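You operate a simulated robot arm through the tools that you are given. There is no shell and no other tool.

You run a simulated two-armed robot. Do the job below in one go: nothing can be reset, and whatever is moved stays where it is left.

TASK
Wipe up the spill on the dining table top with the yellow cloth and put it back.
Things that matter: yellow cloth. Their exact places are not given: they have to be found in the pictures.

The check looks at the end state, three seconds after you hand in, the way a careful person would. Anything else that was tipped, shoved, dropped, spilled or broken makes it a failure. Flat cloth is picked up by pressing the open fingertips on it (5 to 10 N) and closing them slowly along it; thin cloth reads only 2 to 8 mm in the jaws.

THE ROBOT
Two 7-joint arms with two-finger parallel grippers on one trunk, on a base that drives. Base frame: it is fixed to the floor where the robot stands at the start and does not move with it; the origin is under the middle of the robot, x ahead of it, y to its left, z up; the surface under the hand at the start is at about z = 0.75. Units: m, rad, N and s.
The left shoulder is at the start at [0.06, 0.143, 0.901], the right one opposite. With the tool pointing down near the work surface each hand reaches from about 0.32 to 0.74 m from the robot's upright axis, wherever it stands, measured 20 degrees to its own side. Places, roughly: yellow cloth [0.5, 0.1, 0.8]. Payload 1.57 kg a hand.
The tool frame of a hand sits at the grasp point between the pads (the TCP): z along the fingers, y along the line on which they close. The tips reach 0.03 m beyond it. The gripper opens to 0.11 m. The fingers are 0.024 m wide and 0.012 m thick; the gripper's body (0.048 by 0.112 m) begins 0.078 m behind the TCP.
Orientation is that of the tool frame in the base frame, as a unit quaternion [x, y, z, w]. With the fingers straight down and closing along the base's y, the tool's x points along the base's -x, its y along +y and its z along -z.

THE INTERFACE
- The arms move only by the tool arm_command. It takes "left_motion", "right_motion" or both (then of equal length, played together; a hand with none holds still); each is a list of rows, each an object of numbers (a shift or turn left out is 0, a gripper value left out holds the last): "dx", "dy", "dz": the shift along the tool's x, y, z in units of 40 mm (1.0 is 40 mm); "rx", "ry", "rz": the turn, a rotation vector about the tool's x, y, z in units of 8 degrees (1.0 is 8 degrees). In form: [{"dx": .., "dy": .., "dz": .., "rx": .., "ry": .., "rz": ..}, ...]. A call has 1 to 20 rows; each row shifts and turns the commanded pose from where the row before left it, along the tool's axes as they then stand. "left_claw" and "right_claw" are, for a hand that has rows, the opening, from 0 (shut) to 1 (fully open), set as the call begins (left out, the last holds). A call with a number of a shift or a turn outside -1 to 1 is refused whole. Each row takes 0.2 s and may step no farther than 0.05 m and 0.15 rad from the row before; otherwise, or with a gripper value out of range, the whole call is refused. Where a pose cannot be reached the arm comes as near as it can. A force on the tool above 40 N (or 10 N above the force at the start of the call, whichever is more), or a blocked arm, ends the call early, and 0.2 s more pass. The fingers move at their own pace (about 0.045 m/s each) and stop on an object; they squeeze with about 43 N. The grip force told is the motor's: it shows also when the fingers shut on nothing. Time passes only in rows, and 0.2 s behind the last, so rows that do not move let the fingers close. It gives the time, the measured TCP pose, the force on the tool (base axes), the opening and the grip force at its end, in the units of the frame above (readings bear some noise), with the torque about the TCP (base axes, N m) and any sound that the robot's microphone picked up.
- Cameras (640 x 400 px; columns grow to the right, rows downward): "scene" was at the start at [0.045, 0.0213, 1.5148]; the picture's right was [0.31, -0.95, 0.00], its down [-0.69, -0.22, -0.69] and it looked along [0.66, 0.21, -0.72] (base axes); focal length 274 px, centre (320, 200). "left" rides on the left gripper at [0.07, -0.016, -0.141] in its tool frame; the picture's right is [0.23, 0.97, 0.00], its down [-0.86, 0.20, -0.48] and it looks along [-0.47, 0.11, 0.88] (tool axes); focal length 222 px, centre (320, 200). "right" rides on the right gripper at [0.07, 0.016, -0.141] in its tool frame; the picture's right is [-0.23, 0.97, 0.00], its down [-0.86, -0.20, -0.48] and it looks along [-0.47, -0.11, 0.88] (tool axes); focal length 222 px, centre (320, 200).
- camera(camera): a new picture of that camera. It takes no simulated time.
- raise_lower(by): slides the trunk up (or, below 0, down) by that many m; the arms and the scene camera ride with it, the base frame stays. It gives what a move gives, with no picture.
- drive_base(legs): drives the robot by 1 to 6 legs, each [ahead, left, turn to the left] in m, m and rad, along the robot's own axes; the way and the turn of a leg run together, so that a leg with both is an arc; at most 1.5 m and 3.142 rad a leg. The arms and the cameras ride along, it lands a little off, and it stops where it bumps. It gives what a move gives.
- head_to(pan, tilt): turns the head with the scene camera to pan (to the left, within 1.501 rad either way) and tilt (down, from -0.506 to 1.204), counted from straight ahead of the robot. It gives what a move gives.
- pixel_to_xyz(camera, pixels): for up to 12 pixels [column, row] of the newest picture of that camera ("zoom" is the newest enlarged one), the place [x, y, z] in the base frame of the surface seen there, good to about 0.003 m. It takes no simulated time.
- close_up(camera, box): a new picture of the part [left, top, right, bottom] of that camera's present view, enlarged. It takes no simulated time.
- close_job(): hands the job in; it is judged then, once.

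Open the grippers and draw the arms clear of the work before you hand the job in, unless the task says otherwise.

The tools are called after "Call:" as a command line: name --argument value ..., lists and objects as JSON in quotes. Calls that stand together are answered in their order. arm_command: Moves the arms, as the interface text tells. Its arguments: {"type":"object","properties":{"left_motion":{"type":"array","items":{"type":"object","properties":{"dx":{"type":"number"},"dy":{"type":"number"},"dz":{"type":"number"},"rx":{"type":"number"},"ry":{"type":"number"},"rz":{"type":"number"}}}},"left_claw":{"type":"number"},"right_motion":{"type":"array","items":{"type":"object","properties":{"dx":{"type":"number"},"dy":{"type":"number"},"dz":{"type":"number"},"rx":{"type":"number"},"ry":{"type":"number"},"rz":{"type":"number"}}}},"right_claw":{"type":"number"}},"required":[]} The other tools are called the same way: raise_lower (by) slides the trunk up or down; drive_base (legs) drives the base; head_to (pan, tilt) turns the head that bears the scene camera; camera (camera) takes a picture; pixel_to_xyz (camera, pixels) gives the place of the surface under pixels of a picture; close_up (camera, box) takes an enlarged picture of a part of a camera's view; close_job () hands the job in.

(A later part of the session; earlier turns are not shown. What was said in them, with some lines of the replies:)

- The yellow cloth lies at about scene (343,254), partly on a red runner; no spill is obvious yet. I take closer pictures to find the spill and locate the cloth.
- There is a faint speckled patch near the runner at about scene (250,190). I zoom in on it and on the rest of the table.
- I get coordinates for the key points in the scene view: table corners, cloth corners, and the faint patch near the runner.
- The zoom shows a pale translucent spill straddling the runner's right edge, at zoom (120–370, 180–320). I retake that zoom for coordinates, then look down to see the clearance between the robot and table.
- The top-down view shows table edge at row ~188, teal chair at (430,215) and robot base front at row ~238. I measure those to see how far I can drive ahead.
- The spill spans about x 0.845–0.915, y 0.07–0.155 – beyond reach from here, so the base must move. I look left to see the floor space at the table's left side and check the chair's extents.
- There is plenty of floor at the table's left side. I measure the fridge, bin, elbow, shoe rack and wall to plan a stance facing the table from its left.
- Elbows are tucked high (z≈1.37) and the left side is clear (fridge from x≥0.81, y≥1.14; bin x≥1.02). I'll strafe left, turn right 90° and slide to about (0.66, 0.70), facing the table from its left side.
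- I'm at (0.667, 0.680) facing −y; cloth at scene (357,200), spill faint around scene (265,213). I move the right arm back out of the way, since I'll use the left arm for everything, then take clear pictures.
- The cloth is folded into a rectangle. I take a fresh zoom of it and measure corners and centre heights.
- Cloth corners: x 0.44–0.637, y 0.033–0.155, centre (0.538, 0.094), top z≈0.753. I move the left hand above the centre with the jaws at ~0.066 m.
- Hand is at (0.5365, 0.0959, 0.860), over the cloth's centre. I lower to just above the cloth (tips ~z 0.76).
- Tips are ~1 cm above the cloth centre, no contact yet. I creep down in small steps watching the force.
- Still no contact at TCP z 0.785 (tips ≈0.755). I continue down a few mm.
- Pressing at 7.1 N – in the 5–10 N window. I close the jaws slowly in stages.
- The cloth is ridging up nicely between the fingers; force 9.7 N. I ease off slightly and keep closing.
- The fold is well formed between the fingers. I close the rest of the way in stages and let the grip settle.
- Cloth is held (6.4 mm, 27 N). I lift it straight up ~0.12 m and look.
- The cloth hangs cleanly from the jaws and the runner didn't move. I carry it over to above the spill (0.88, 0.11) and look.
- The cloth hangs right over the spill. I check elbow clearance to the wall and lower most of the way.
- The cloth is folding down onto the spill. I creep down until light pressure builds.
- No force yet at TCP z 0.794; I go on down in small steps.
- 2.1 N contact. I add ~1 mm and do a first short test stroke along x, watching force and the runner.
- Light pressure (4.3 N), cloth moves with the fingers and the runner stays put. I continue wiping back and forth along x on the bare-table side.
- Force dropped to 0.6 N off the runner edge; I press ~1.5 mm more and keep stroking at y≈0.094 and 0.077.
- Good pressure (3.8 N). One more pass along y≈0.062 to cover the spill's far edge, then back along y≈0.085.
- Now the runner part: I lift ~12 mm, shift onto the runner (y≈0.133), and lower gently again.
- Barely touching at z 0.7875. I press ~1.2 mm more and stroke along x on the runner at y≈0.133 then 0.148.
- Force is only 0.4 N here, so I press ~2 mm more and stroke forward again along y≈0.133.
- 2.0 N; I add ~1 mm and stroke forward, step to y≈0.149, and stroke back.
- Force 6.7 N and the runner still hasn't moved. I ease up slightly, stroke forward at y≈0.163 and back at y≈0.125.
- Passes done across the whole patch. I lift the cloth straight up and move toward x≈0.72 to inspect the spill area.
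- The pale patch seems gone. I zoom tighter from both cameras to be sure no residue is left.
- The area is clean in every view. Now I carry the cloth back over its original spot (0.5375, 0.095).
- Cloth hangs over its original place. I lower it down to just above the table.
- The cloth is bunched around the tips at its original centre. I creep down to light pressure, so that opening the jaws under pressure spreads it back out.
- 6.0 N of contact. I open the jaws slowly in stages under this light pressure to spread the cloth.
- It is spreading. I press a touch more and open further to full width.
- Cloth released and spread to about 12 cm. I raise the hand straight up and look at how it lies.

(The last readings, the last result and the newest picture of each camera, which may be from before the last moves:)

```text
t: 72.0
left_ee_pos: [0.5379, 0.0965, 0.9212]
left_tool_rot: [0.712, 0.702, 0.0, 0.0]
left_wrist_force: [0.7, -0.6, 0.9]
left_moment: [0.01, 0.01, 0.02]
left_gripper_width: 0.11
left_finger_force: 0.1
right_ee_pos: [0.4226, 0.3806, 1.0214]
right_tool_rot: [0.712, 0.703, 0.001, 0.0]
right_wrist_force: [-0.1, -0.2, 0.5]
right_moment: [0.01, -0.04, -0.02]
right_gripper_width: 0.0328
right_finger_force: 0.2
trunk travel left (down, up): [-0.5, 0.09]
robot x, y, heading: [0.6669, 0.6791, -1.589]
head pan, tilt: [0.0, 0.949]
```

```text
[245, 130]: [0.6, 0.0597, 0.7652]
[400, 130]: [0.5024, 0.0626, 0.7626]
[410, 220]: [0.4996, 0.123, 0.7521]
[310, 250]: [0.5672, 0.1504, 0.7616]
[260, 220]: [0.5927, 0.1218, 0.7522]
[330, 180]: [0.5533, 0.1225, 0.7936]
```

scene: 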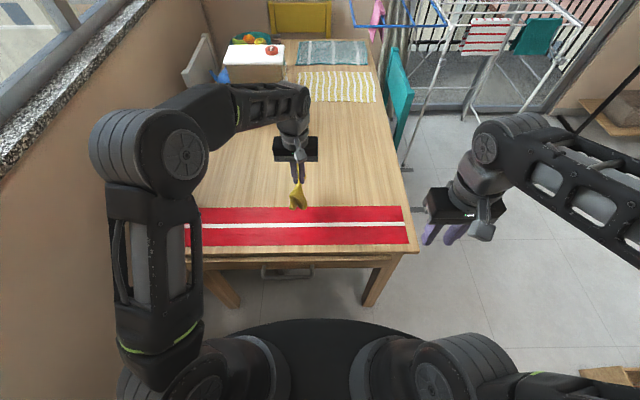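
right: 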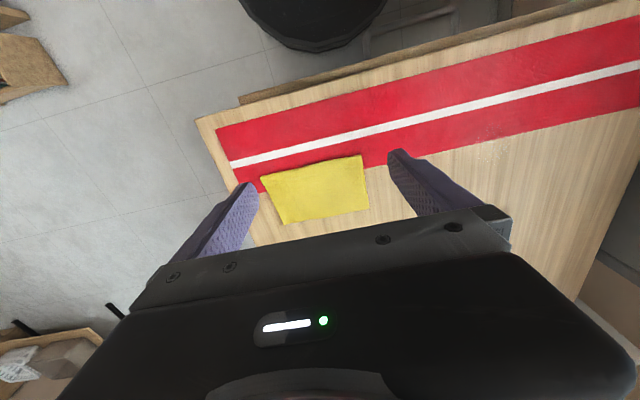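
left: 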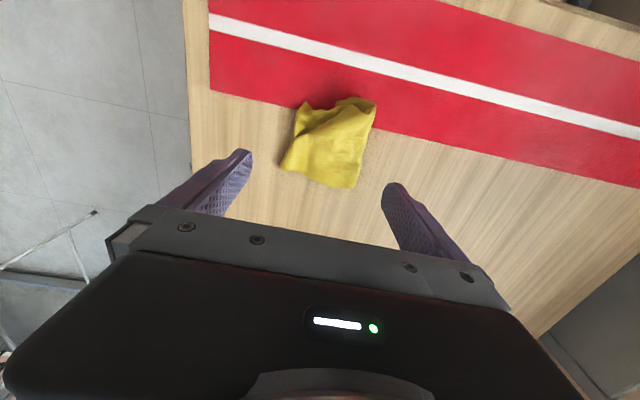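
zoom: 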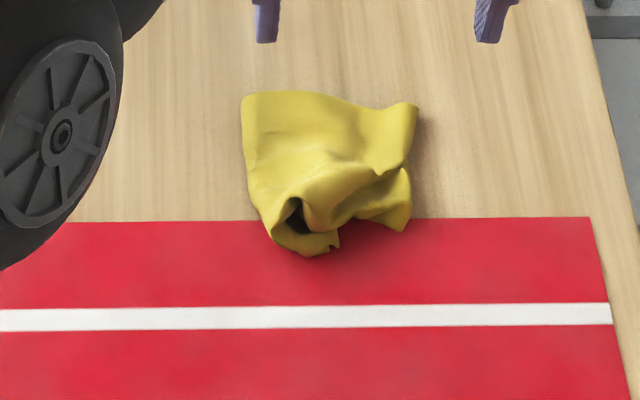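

The cloth is back at its spot (x 0.50–0.60, y 0.04–0.15) but somewhat bunched. I look closer to decide on smoothing it out.

Call:
close_up --camera "left" --box '[240, 80, 416, 190]'

Call:
close_up --camera "scene" --box '[326, 177, 382, 212]'

```text
3.64 times, centred on (328, 135) of left
```

zoom: 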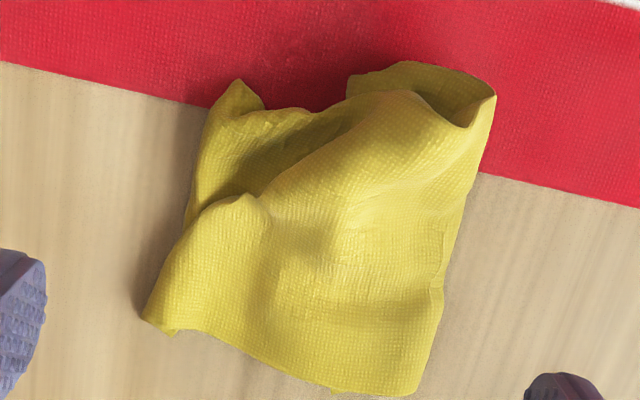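

```text
11.43 times, centred on (354, 194) of scene
```

zoom: 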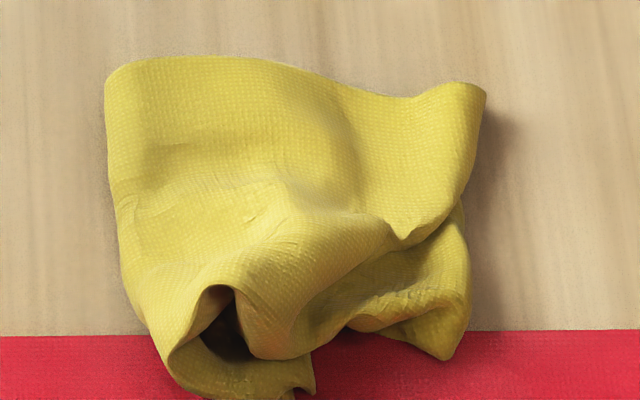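

I'll smooth it gently: put the nearly closed fingertips on its middle, press lightly and open, so that it spreads along x toward its original footprint.

Call:
arm_command --left_motion '[{"dy": 0.3, "dx": -0.2}, {"dz": 0}, {"dz": 0}, {"dz": 0}, {"dz": 0}, {"dz": 0.5}, {"dz": 0.5}, {"dz": 0.5}, {"dz": 0}]' --left_claw 0.25

Call:
arm_command --left_motion '[{"dz": 0.3}, {"dz": 0.3}, {"dz": 0.3}, {"dz": 0.2}, {"dz": 0}]'

```text
t: 74.0
left_ee_pos: [0.551, 0.0876, 0.8606]
left_tool_rot: [0.712, 0.702, 0.0, 0.0]
left_wrist_force: [0.0, 0.0, -0.9]
left_moment: [-0.01, -0.01, 0.01]
left_gripper_width: 0.0273
left_finger_force: 0.1
right_ee_pos: [0.4222, 0.3814, 1.0213]
right_tool_rot: [0.711, 0.703, 0.0, 0.0]
right_wrist_force: [0.2, 0.5, 0.0]
right_moment: [0.01, 0.01, -0.02]
right_gripper_width: 0.0328
right_finger_force: 0.0
trunk travel left (down, up): [-0.5, 0.09]
robot x, y, heading: [0.6661, 0.6791, -1.585]
head pan, tilt: [0.0, 0.949]
```

```text
t: 75.2
left_ee_pos: [0.5521, 0.0864, 0.8188]
left_tool_rot: [0.712, 0.702, 0.0, 0.001]
left_wrist_force: [0.0, -0.2, 0.9]
left_moment: [0.01, 0.0, -0.03]
left_gripper_width: 0.0275
left_finger_force: 0.0
right_ee_pos: [0.4221, 0.3811, 1.02]
right_tool_rot: [0.712, 0.702, 0.0, 0.0]
right_wrist_force: [-0.7, 0.1, -0.6]
right_moment: [0.02, 0.01, 0.01]
right_gripper_width: 0.0329
right_finger_force: 0.0
trunk travel left (down, up): [-0.5, 0.09]
robot x, y, heading: [0.666, 0.6816, -1.591]
head pan, tilt: [0.0, 0.949]
```

Tips are at z≈0.789, just touching the cloth's top. I creep down toward ~5 N.

Call:
arm_command --left_motion '[{"dz": 0.15}, {"dz": 0.15}, {"dz": 0.12}, {"dz": 0.12}, {"dz": 0.1}, {"dz": 0}]'

Call:
close_up --camera "left" --box '[160, 40, 480, 240]'

```text
t: 76.6
left_ee_pos: [0.5498, 0.0864, 0.7923]
left_tool_rot: [0.712, 0.702, 0.0, 0.0]
left_wrist_force: [0.4, -0.4, 0.8]
left_moment: [0.02, -0.03, 0.02]
left_gripper_width: 0.0275
left_finger_force: 0.1
right_ee_pos: [0.4218, 0.3794, 1.0208]
right_tool_rot: [0.712, 0.702, 0.0, -0.001]
right_wrist_force: [-0.5, 0.2, -1.0]
right_moment: [0.0, 0.0, 0.0]
right_gripper_width: 0.0335
right_finger_force: 0.2
trunk travel left (down, up): [-0.5, 0.09]
robot x, y, heading: [0.6642, 0.6789, -1.583]
head pan, tilt: [0.0, 0.949]
```

```text
2.00 times, centred on (320, 140) of left
```

zoom: 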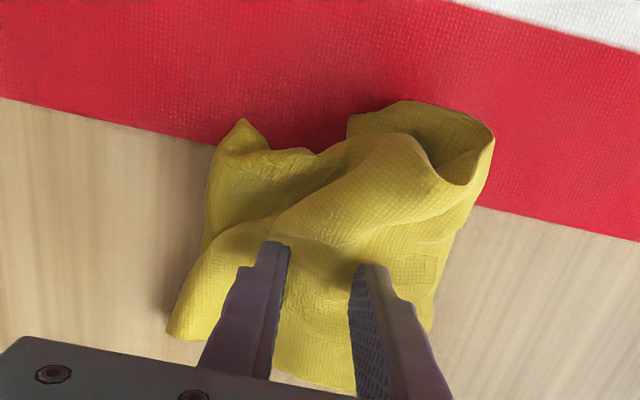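

Still only ~0.8 N at TCP z 0.792; I press a few mm more for a proper hold before opening.

Call:
arm_command --left_motion '[{"dz": 0.07}, {"dz": 0.06}, {"dz": 0.04}, {"dz": 0}]'

```text
t: 77.6
left_ee_pos: [0.5495, 0.0859, 0.7856]
left_tool_rot: [0.712, 0.703, 0.0, 0.0]
left_wrist_force: [0.5, 0.7, 6.1]
left_moment: [0.04, -0.11, 0.04]
left_gripper_width: 0.0274
left_finger_force: 0.0
right_ee_pos: [0.4216, 0.38, 1.0214]
right_tool_rot: [0.712, 0.702, 0.001, -0.001]
right_wrist_force: [0.3, 0.1, -1.1]
right_moment: [-0.01, -0.05, 0.03]
right_gripper_width: 0.0331
right_finger_force: 0.1
trunk travel left (down, up): [-0.5, 0.09]
robot x, y, heading: [0.666, 0.6815, -1.582]
head pan, tilt: [0.0, 0.949]
```

6.1 N. I open in small stages while keeping that pressure.

Call:
arm_command --left_motion '[{"dz": 0}]' --left_claw 0.36

Call:
arm_command --left_motion '[{"dz": 0.01}]' --left_claw 0.47

Call:
arm_command --left_motion '[{"dz": 0.01}]' --left_claw 0.58

Call:
arm_command --left_motion '[{"dz": 0.01}]' --left_claw 0.7

Call:
close_up --camera "left" --box '[160, 40, 480, 240]'

```text
t: 78.0
left_ee_pos: [0.5486, 0.0861, 0.7851]
left_tool_rot: [0.712, 0.702, -0.001, 0.0]
left_wrist_force: [-2.8, -0.3, 6.0]
left_moment: [-0.01, -0.08, 0.02]
left_gripper_width: 0.0368
left_finger_force: 0.1
right_ee_pos: [0.4232, 0.3815, 1.0202]
right_tool_rot: [0.712, 0.702, 0.0, 0.0]
right_wrist_force: [-0.5, -0.2, -0.4]
right_moment: [0.0, -0.01, 0.03]
right_gripper_width: 0.0329
right_finger_force: 0.1
trunk travel left (down, up): [-0.5, 0.09]
robot x, y, heading: [0.6639, 0.6793, -1.588]
head pan, tilt: [0.0, 0.949]
```

```text
t: 78.4
left_ee_pos: [0.5497, 0.0862, 0.7863]
left_tool_rot: [0.712, 0.702, -0.001, 0.001]
left_wrist_force: [-3.1, 0.6, 7.3]
left_moment: [0.01, -0.15, 0.01]
left_gripper_width: 0.0482
left_finger_force: 0.1
right_ee_pos: [0.4223, 0.3807, 1.0219]
right_tool_rot: [0.712, 0.702, 0.001, 0.0]
right_wrist_force: [-0.3, 0.5, 0.6]
right_moment: [0.01, 0.0, -0.01]
right_gripper_width: 0.0331
right_finger_force: 0.0
trunk travel left (down, up): [-0.5, 0.09]
robot x, y, heading: [0.6644, 0.6849, -1.583]
head pan, tilt: [0.0, 0.949]
```

```text
t: 78.8
left_ee_pos: [0.5499, 0.086, 0.7839]
left_tool_rot: [0.712, 0.702, -0.001, 0.001]
left_wrist_force: [-4.1, 0.4, 11.3]
left_moment: [-0.04, -0.2, 0.02]
left_gripper_width: 0.0597
left_finger_force: 0.1
right_ee_pos: [0.4223, 0.3812, 1.0222]
right_tool_rot: [0.712, 0.702, 0.0, 0.0]
right_wrist_force: [0.0, 0.0, 0.3]
right_moment: [-0.01, 0.04, -0.03]
right_gripper_width: 0.0331
right_finger_force: 0.0
trunk travel left (down, up): [-0.5, 0.09]
robot x, y, heading: [0.6637, 0.6808, -1.582]
head pan, tilt: [0.0, 0.949]
```

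```text
t: 79.2
left_ee_pos: [0.5496, 0.0874, 0.7856]
left_tool_rot: [0.712, 0.702, -0.002, 0.001]
left_wrist_force: [-5.9, -1.1, 14.0]
left_moment: [-0.05, -0.41, -0.01]
left_gripper_width: 0.0714
left_finger_force: 0.0
right_ee_pos: [0.4217, 0.381, 1.0213]
right_tool_rot: [0.712, 0.703, 0.0, 0.0]
right_wrist_force: [0.3, -0.8, -0.3]
right_moment: [-0.01, 0.0, -0.03]
right_gripper_width: 0.0329
right_finger_force: 0.0
trunk travel left (down, up): [-0.5, 0.09]
robot x, y, heading: [0.6639, 0.6746, -1.584]
head pan, tilt: [0.0, 0.949]
```

```text
2.00 times, centred on (320, 140) of left
```

zoom: 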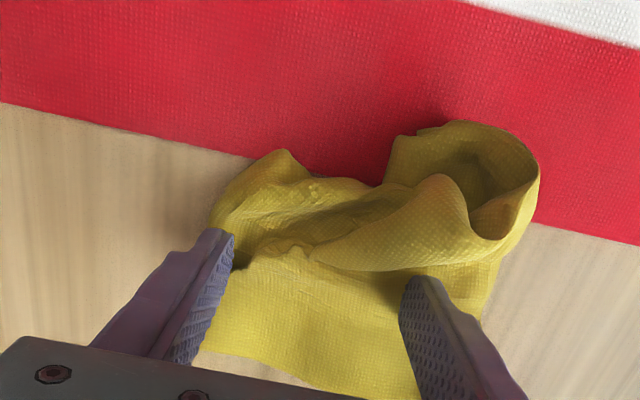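

It has spread noticeably, but force rose to 14 N. I lift off carefully and inspect the cloth and runner.

Call:
arm_command --left_motion '[{"dz": -0.08}, {"dz": -0.3}, {"dz": -0.6}, {"dz": -0.8}, {"dz": -0.8}, {"dz": -0.6}, {"dz": 0}]'

Call:
close_up --camera "left" --box '[200, 60, 440, 210]'

Call:
close_up --camera "scene" --box '[290, 165, 410, 240]'

Call:
pixel_to_xyz --camera "zoom" --pixels '[[245, 130], [400, 130], [410, 220], [310, 250], [260, 220], [330, 180]]'

```text
t: 80.8
left_ee_pos: [0.5488, 0.0861, 0.9123]
left_tool_rot: [0.712, 0.702, 0.0, 0.0]
left_wrist_force: [0.4, 1.4, -0.3]
left_moment: [0.01, -0.01, -0.02]
left_gripper_width: 0.0771
left_finger_force: 0.1
right_ee_pos: [0.4228, 0.3796, 1.0216]
right_tool_rot: [0.712, 0.702, -0.001, -0.001]
right_wrist_force: [-0.2, -0.2, 0.0]
right_moment: [0.01, -0.01, 0.01]
right_gripper_width: 0.033
right_finger_force: 0.2
trunk travel left (down, up): [-0.5, 0.09]
robot x, y, heading: [0.6645, 0.6784, -1.585]
head pan, tilt: [0.0, 0.949]
```

```text
2.67 times, centred on (320, 135) of left
```

zoom: 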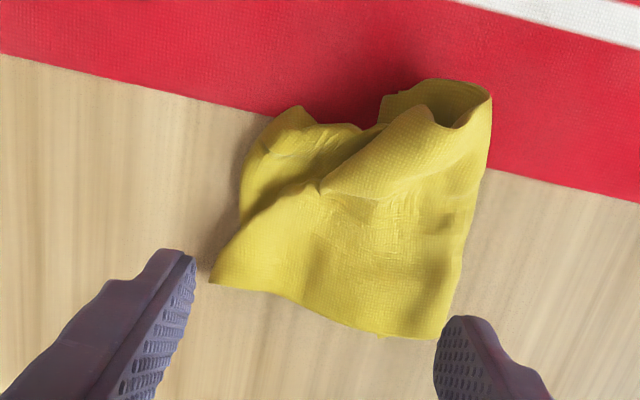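

```text
5.33 times, centred on (350, 202) of scene
```

zoom: 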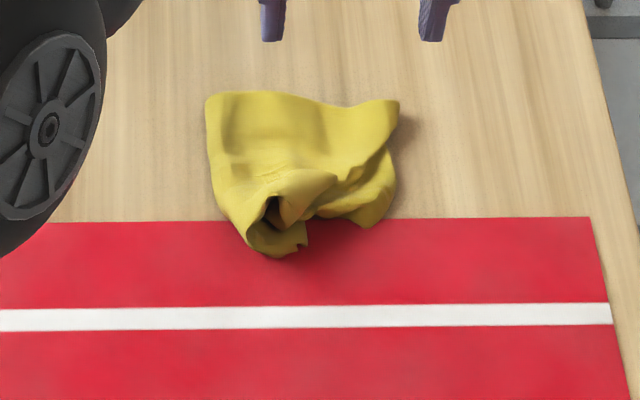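

```text
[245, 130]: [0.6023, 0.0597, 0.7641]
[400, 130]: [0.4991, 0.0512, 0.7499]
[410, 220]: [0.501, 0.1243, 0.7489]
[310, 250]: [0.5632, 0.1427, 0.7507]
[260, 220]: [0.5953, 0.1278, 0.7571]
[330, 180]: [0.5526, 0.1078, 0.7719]
```

The cloth has shifted slightly toward +x (its middle ≈0.56). I measure its outline precisely before nudging it back.

Call:
close_up --camera "scene" --box '[290, 165, 410, 240]'

Call:
pixel_to_xyz --camera "zoom" --pixels '[[208, 100], [212, 160], [245, 225], [285, 252], [305, 240], [365, 224], [395, 180], [396, 105], [300, 98], [350, 135], [290, 140], [375, 180]]'

```text
5.33 times, centred on (350, 202) of scene
```

zoom: 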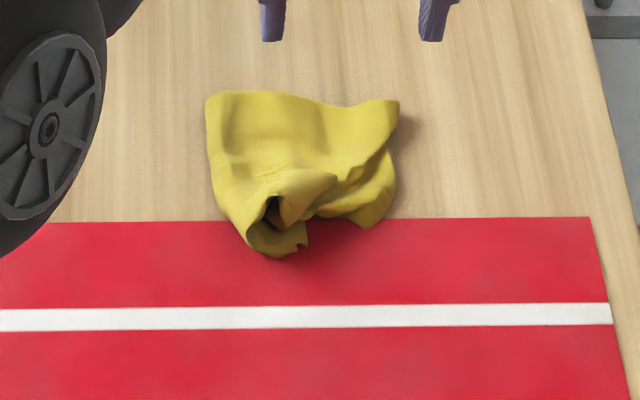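

```text
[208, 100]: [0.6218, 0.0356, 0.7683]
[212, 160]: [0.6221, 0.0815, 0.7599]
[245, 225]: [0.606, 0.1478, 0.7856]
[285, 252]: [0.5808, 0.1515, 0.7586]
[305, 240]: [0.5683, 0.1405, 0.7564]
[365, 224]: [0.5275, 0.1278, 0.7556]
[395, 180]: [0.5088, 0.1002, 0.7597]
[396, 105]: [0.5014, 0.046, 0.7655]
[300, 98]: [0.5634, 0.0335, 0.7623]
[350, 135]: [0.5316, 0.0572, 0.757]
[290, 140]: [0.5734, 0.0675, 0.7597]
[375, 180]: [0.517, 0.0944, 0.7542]
```

The cloth lies wholly inside its original footprint, centre only ~2.4 cm off in x. I'll do one gentle drag of its −x half toward −x with closed fingertips to centre and widen it.

Call:
arm_command --left_motion '[{"dx": -0.4, "dy": -0.5}, {"dz": 0}, {"dz": 0}, {"dz": 0}, {"dz": 0}, {"dz": 0.6}, {"dz": 0.6}, {"dz": 0.6}, {"dz": 0.5}, {"dz": 0.3}, {"dz": 0.2}, {"dz": 0}]' --left_claw 0.05

Call:
arm_command --left_motion '[{"dz": 0.1}, {"dz": 0.08}, {"dz": 0.06}, {"dz": 0}]'

Call:
close_up --camera "left" --box '[160, 40, 480, 240]'

```text
t: 83.4
left_ee_pos: [0.5447, 0.083, 0.7997]
left_tool_rot: [0.712, 0.702, 0.0, 0.0]
left_wrist_force: [0.2, -1.4, 0.3]
left_moment: [0.01, -0.01, -0.02]
left_gripper_width: 0.0056
left_finger_force: 0.1
left hand out of reach, approached as far as the arm can: row 1
right_ee_pos: [0.4227, 0.3806, 1.0203]
right_tool_rot: [0.712, 0.702, 0.001, -0.001]
right_wrist_force: [0.5, 0.3, 0.5]
right_moment: [0.03, -0.01, 0.0]
right_gripper_width: 0.033
right_finger_force: 0.0
trunk travel left (down, up): [-0.5, 0.09]
robot x, y, heading: [0.6648, 0.6763, -1.583]
head pan, tilt: [0.0, 0.949]
```

```text
t: 84.4
left_ee_pos: [0.5447, 0.0813, 0.789]
left_tool_rot: [0.712, 0.702, 0.0, 0.0]
left_wrist_force: [0.2, -0.4, 0.2]
left_moment: [0.01, -0.03, 0.02]
left_gripper_width: 0.0056
left_finger_force: 0.1
right_ee_pos: [0.4222, 0.3803, 1.0209]
right_tool_rot: [0.712, 0.702, 0.0, 0.0]
right_wrist_force: [-0.2, 0.3, 0.2]
right_moment: [0.02, 0.01, 0.0]
right_gripper_width: 0.0334
right_finger_force: 0.0
trunk travel left (down, up): [-0.5, 0.09]
robot x, y, heading: [0.6681, 0.6782, -1.591]
head pan, tilt: [0.0, 0.949]
```

```text
2.00 times, centred on (320, 140) of left
```

zoom: 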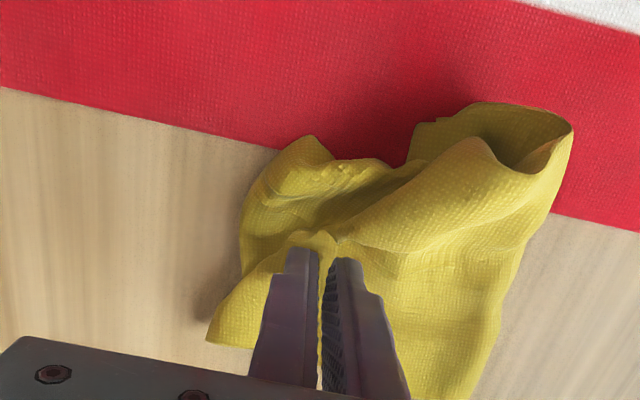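

Hand is at (0.545, 0.081), near the left arm's reach limit but fine here. I press lightly and drag the cloth ~2.4 cm toward −x to recentre it.

Call:
arm_command --left_motion '[{"dz": 0.06}, {"dz": 0.04}, {"dz": 0}]'

```text
t: 85.2
left_ee_pos: [0.5445, 0.0816, 0.7847]
left_tool_rot: [0.712, 0.702, 0.0, 0.0]
left_wrist_force: [0.3, -0.2, 0.1]
left_moment: [-0.02, 0.03, 0.01]
left_gripper_width: 0.0052
left_finger_force: 0.2
right_ee_pos: [0.4231, 0.3796, 1.0221]
right_tool_rot: [0.712, 0.702, 0.0, 0.0]
right_wrist_force: [-0.2, -0.8, -0.4]
right_moment: [-0.01, 0.0, 0.01]
right_gripper_width: 0.0331
right_finger_force: 0.0
trunk travel left (down, up): [-0.5, 0.09]
robot x, y, heading: [0.6656, 0.68, -1.584]
head pan, tilt: [0.0, 0.949]
```

No contact force yet; a couple of mm further down.

Call:
arm_command --left_motion '[{"dz": 0.05}, {"dz": 0.03}, {"dz": 0}]'

```text
t: 86.0
left_ee_pos: [0.5445, 0.0812, 0.7826]
left_tool_rot: [0.712, 0.702, -0.001, 0.0]
left_wrist_force: [0.2, -0.3, 1.1]
left_moment: [-0.01, -0.01, 0.01]
left_gripper_width: 0.0055
left_finger_force: 0.1
right_ee_pos: [0.4227, 0.381, 1.0203]
right_tool_rot: [0.712, 0.702, 0.0, 0.0]
right_wrist_force: [0.7, -0.4, 0.0]
right_moment: [0.03, -0.01, 0.0]
right_gripper_width: 0.0329
right_finger_force: 0.2
trunk travel left (down, up): [-0.5, 0.09]
robot x, y, heading: [0.6634, 0.68, -1.587]
head pan, tilt: [0.0, 0.949]
```

1.1 N now; I press ~1 mm more and drag slowly toward −x.

Call:
arm_command --left_motion '[{"dz": 0.035}, {"dz": 0}, {"dy": -0.15}, {"dy": -0.15}, {"dy": -0.15}, {"dy": -0.15}, {"dy": -0.15}, {"dy": 0}]'

Call:
close_up --camera "left" --box '[160, 40, 480, 240]'

Call:
close_up --camera "scene" --box '[290, 165, 410, 240]'

```text
t: 87.8
left_ee_pos: [0.5143, 0.0822, 0.781]
left_tool_rot: [0.712, 0.702, -0.001, 0.0]
left_wrist_force: [2.3, 0.8, 5.5]
left_moment: [0.02, 0.03, -0.01]
left_gripper_width: 0.0041
left_finger_force: 0.1
right_ee_pos: [0.4228, 0.3807, 1.0219]
right_tool_rot: [0.712, 0.702, 0.0, 0.0]
right_wrist_force: [-0.3, 1.0, 0.1]
right_moment: [0.02, 0.04, 0.03]
right_gripper_width: 0.0329
right_finger_force: 0.0
trunk travel left (down, up): [-0.5, 0.09]
robot x, y, heading: [0.6673, 0.6823, -1.584]
head pan, tilt: [0.0, 0.949]
```

```text
2.00 times, centred on (320, 140) of left
```

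zoom: 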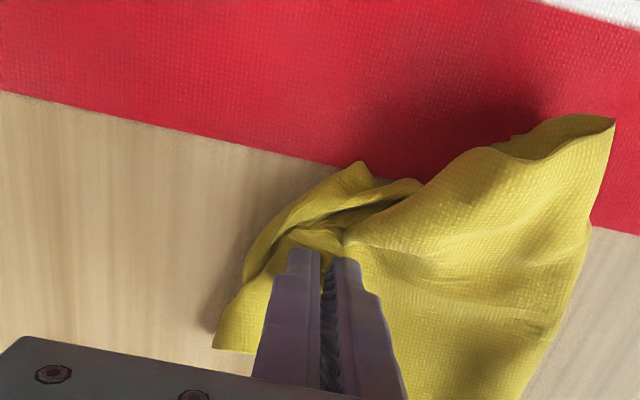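

```text
5.33 times, centred on (350, 202) of scene
```

zoom: 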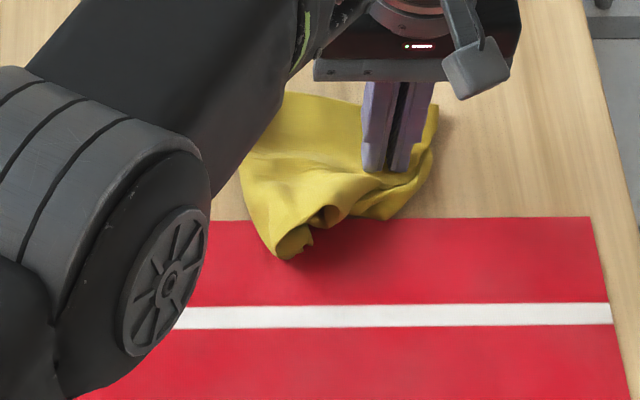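

It moved and widened. I open the jaws a bit so nothing sticks and lift straight up to inspect.

Call:
arm_command --left_motion '[{"dz": 0}, {"dz": -0.1}, {"dz": -0.3}, {"dz": -0.6}, {"dz": -0.8}, {"dz": -0.8}, {"dz": 0}]' --left_claw 0.2

Call:
close_up --camera "left" --box '[200, 60, 440, 210]'

Call:
close_up --camera "scene" --box '[290, 165, 410, 240]'

```text
t: 89.4
left_ee_pos: [0.5154, 0.0845, 0.8732]
left_tool_rot: [0.712, 0.702, -0.002, 0.0]
left_wrist_force: [-0.5, -0.4, 0.2]
left_moment: [-0.01, 0.0, -0.02]
left_gripper_width: 0.022
left_finger_force: 0.1
left hand out of reach, approached as far as the arm can: row 6
right_ee_pos: [0.4219, 0.3799, 1.0197]
right_tool_rot: [0.712, 0.702, 0.0, 0.001]
right_wrist_force: [-0.5, 0.1, 0.0]
right_moment: [0.0, 0.0, 0.02]
right_gripper_width: 0.0332
right_finger_force: 0.0
trunk travel left (down, up): [-0.5, 0.09]
robot x, y, heading: [0.6663, 0.6775, -1.586]
head pan, tilt: [0.0, 0.949]
```

```text
2.67 times, centred on (320, 135) of left
```

zoom: 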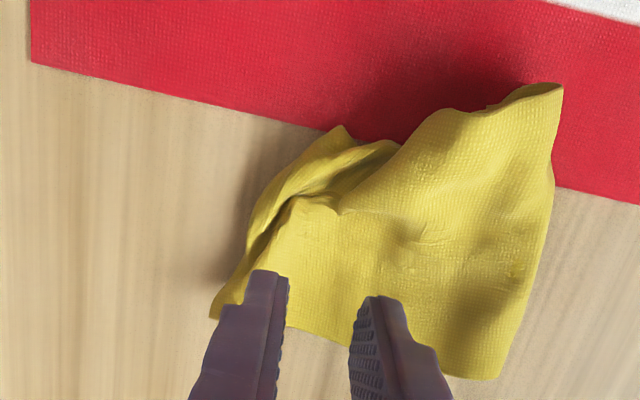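

```text
5.33 times, centred on (350, 202) of scene
```

zoom: 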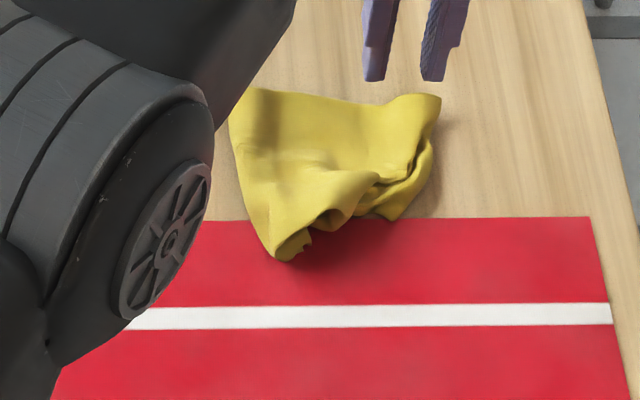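

The cloth now lies spread over its original spot (x≈0.48–0.61, y≈0.03–0.15) and the runner is untouched. I draw the left arm away back to its starting region with the jaws open.

Call:
arm_command --left_motion '[{"dx": 0.3, "dz": -0.5}, {"dx": 0.43, "dy": 0.646, "dz": -0.23}, {"dx": 0.43, "dy": 0.646, "dz": -0.23}, {"dx": 0.43, "dy": 0.646, "dz": -0.23}, {"dx": 0.43, "dy": 0.646, "dz": -0.23}, {"dx": 0.43, "dy": 0.646, "dz": -0.23}, {"dx": 0.43, "dy": 0.646, "dz": -0.23}, {"dx": 0.43, "dy": 0.646, "dz": -0.23}, {"dx": 0.43, "dy": 0.646, "dz": -0.23}, {"dx": 0.43, "dy": 0.646, "dz": -0.23}, {"dx": 0.43, "dy": 0.646, "dz": -0.23}, {"dx": 0.43, "dy": 0.646, "dz": -0.23}, {"dx": 0.43, "dy": 0.646, "dz": -0.23}, {"dx": 0.43, "dy": 0.646, "dz": -0.23}, {"dx": 0.43, "dy": 0.646, "dz": -0.23}, {"dx": 0}]' --left_claw 0.6

Call:
camera --camera "scene"

Call:
close_up --camera "scene" --box '[230, 165, 410, 277]'

Call:
pixel_to_xyz --camera "zoom" --pixels '[[350, 65], [492, 68], [480, 110], [420, 155], [390, 175], [360, 130]]'

```text
t: 92.8
left_ee_pos: [0.8799, 0.3326, 1.0234]
left_tool_rot: [0.712, 0.702, 0.001, 0.0]
left_wrist_force: [0.4, 0.3, 0.2]
left_moment: [-0.01, -0.03, -0.02]
left_gripper_width: 0.0662
left_finger_force: 0.0
right_ee_pos: [0.4228, 0.3802, 1.0203]
right_tool_rot: [0.711, 0.703, 0.0, 0.0]
right_wrist_force: [0.1, 0.7, 0.5]
right_moment: [-0.03, -0.02, -0.03]
right_gripper_width: 0.0329
right_finger_force: 0.1
trunk travel left (down, up): [-0.5, 0.09]
robot x, y, heading: [0.6667, 0.681, -1.585]
head pan, tilt: [0.0, 0.949]
```

```text
taken
```

scene: 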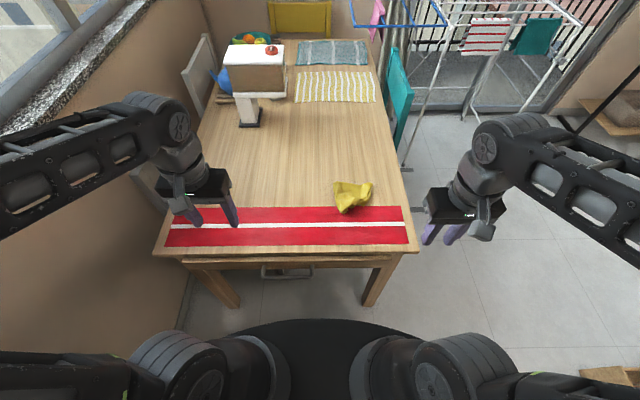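

```text
3.56 times, centred on (320, 221) of scene
```

zoom: 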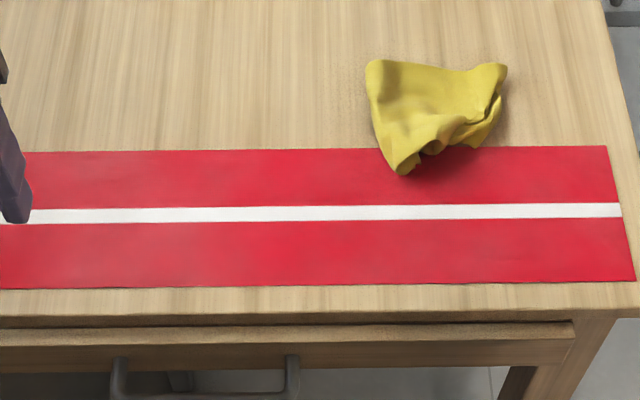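

```text
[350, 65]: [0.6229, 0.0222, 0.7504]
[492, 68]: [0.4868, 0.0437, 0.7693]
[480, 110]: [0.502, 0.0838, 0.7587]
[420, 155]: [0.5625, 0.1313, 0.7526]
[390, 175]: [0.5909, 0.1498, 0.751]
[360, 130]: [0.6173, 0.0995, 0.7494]
```

Cloth is back at its place and both hands are clear. I do a last close check of the wiped area and the rest of the table top for any leftover spill.

Call:
close_up --camera "scene" --box '[230, 185, 294, 225]'

Call:
close_up --camera "scene" --box '[180, 30, 420, 180]'

Call:
close_up --camera "left" --box '[0, 40, 480, 240]'

```text
10.00 times, centred on (262, 205) of scene
```

zoom: 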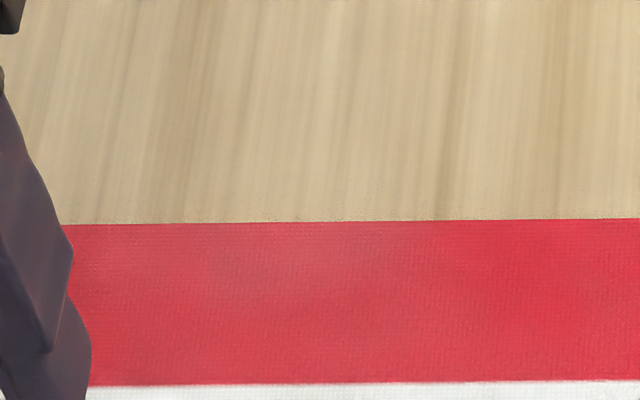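

```text
2.67 times, centred on (300, 105) of scene
```

zoom: 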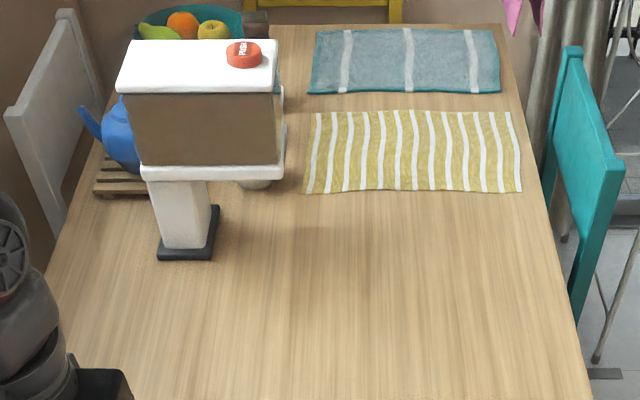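

```text
1.33 times, centred on (240, 140) of left
```

zoom: 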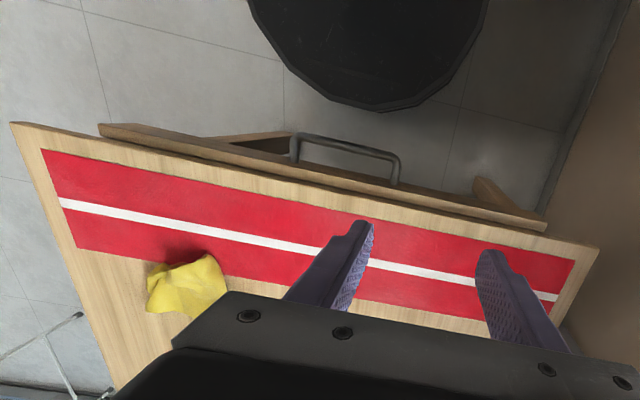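

The spill is gone, the runner and other items are where they were, and the cloth is back. I open both grippers fully and pull the left hand back a bit further.

Call:
arm_command --left_motion '[{"dx": 0.4}, {"dx": 0.4}, {"dx": 0}, {"dx": 0}, {"dx": 0}, {"dx": 0}]' --right_motion '[{"dx": 0}, {"dx": 0}, {"dx": 0}, {"dx": 0}, {"dx": 0}, {"dx": 0}]' --left_claw 1.0 --right_claw 1.0

Call:
camera --camera "scene"

```text
t: 94.2
left_ee_pos: [0.8799, 0.3637, 1.022]
left_tool_rot: [0.712, 0.702, 0.0, 0.001]
left_wrist_force: [-0.1, 0.2, -0.5]
left_moment: [-0.02, -0.02, 0.02]
left_gripper_width: 0.1103
left_finger_force: 0.0
right_ee_pos: [0.4215, 0.3809, 1.0228]
right_tool_rot: [0.711, 0.703, 0.0, 0.0]
right_wrist_force: [-0.4, -0.7, 0.2]
right_moment: [-0.02, -0.02, 0.0]
right_gripper_width: 0.1101
right_finger_force: 0.1
trunk travel left (down, up): [-0.5, 0.09]
robot x, y, heading: [0.6678, 0.6807, -1.583]
head pan, tilt: [0.0, 0.949]
```

```text
taken
```

scene: 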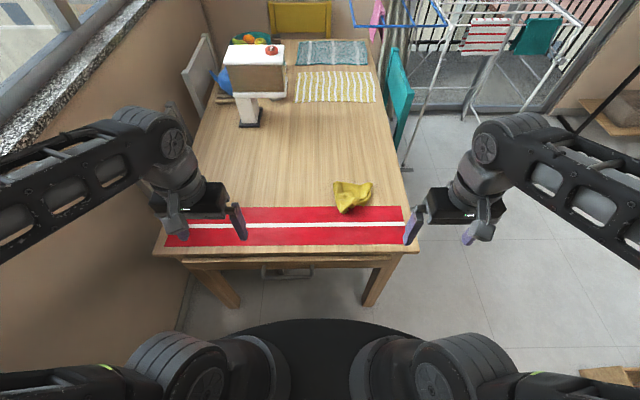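

Grippers are open and clear, the spill is wiped and the cloth lies at its original place (scene ~(352,196)). I hand in the job.

Call:
close_job

```text
The job is handed in.
```

I wiped up the spill with the yellow cloth and put the cloth back where it was. The job is handed in.

- **Spill:** It was a pale patch across the edge of the red runner. I wiped over the whole patch, and the close-up pictures afterwards show no trace of it on the wood or the runner.
- **Cloth:** It lies inside its original footprint, about 2 cm from its original centre. It is no longer flat: it went back rumpled and narrower, about 13 cm across instead of the original 20 cm. I spread and recentred it, but couldn't get it back to the original neat rectangle.
- **Everything else:** In the pictures, the runner and the other items on the table look unmoved. I drove the robot to the table's left side, because the spill was out of reach from the start position. Both grippers are open and clear of the table top.
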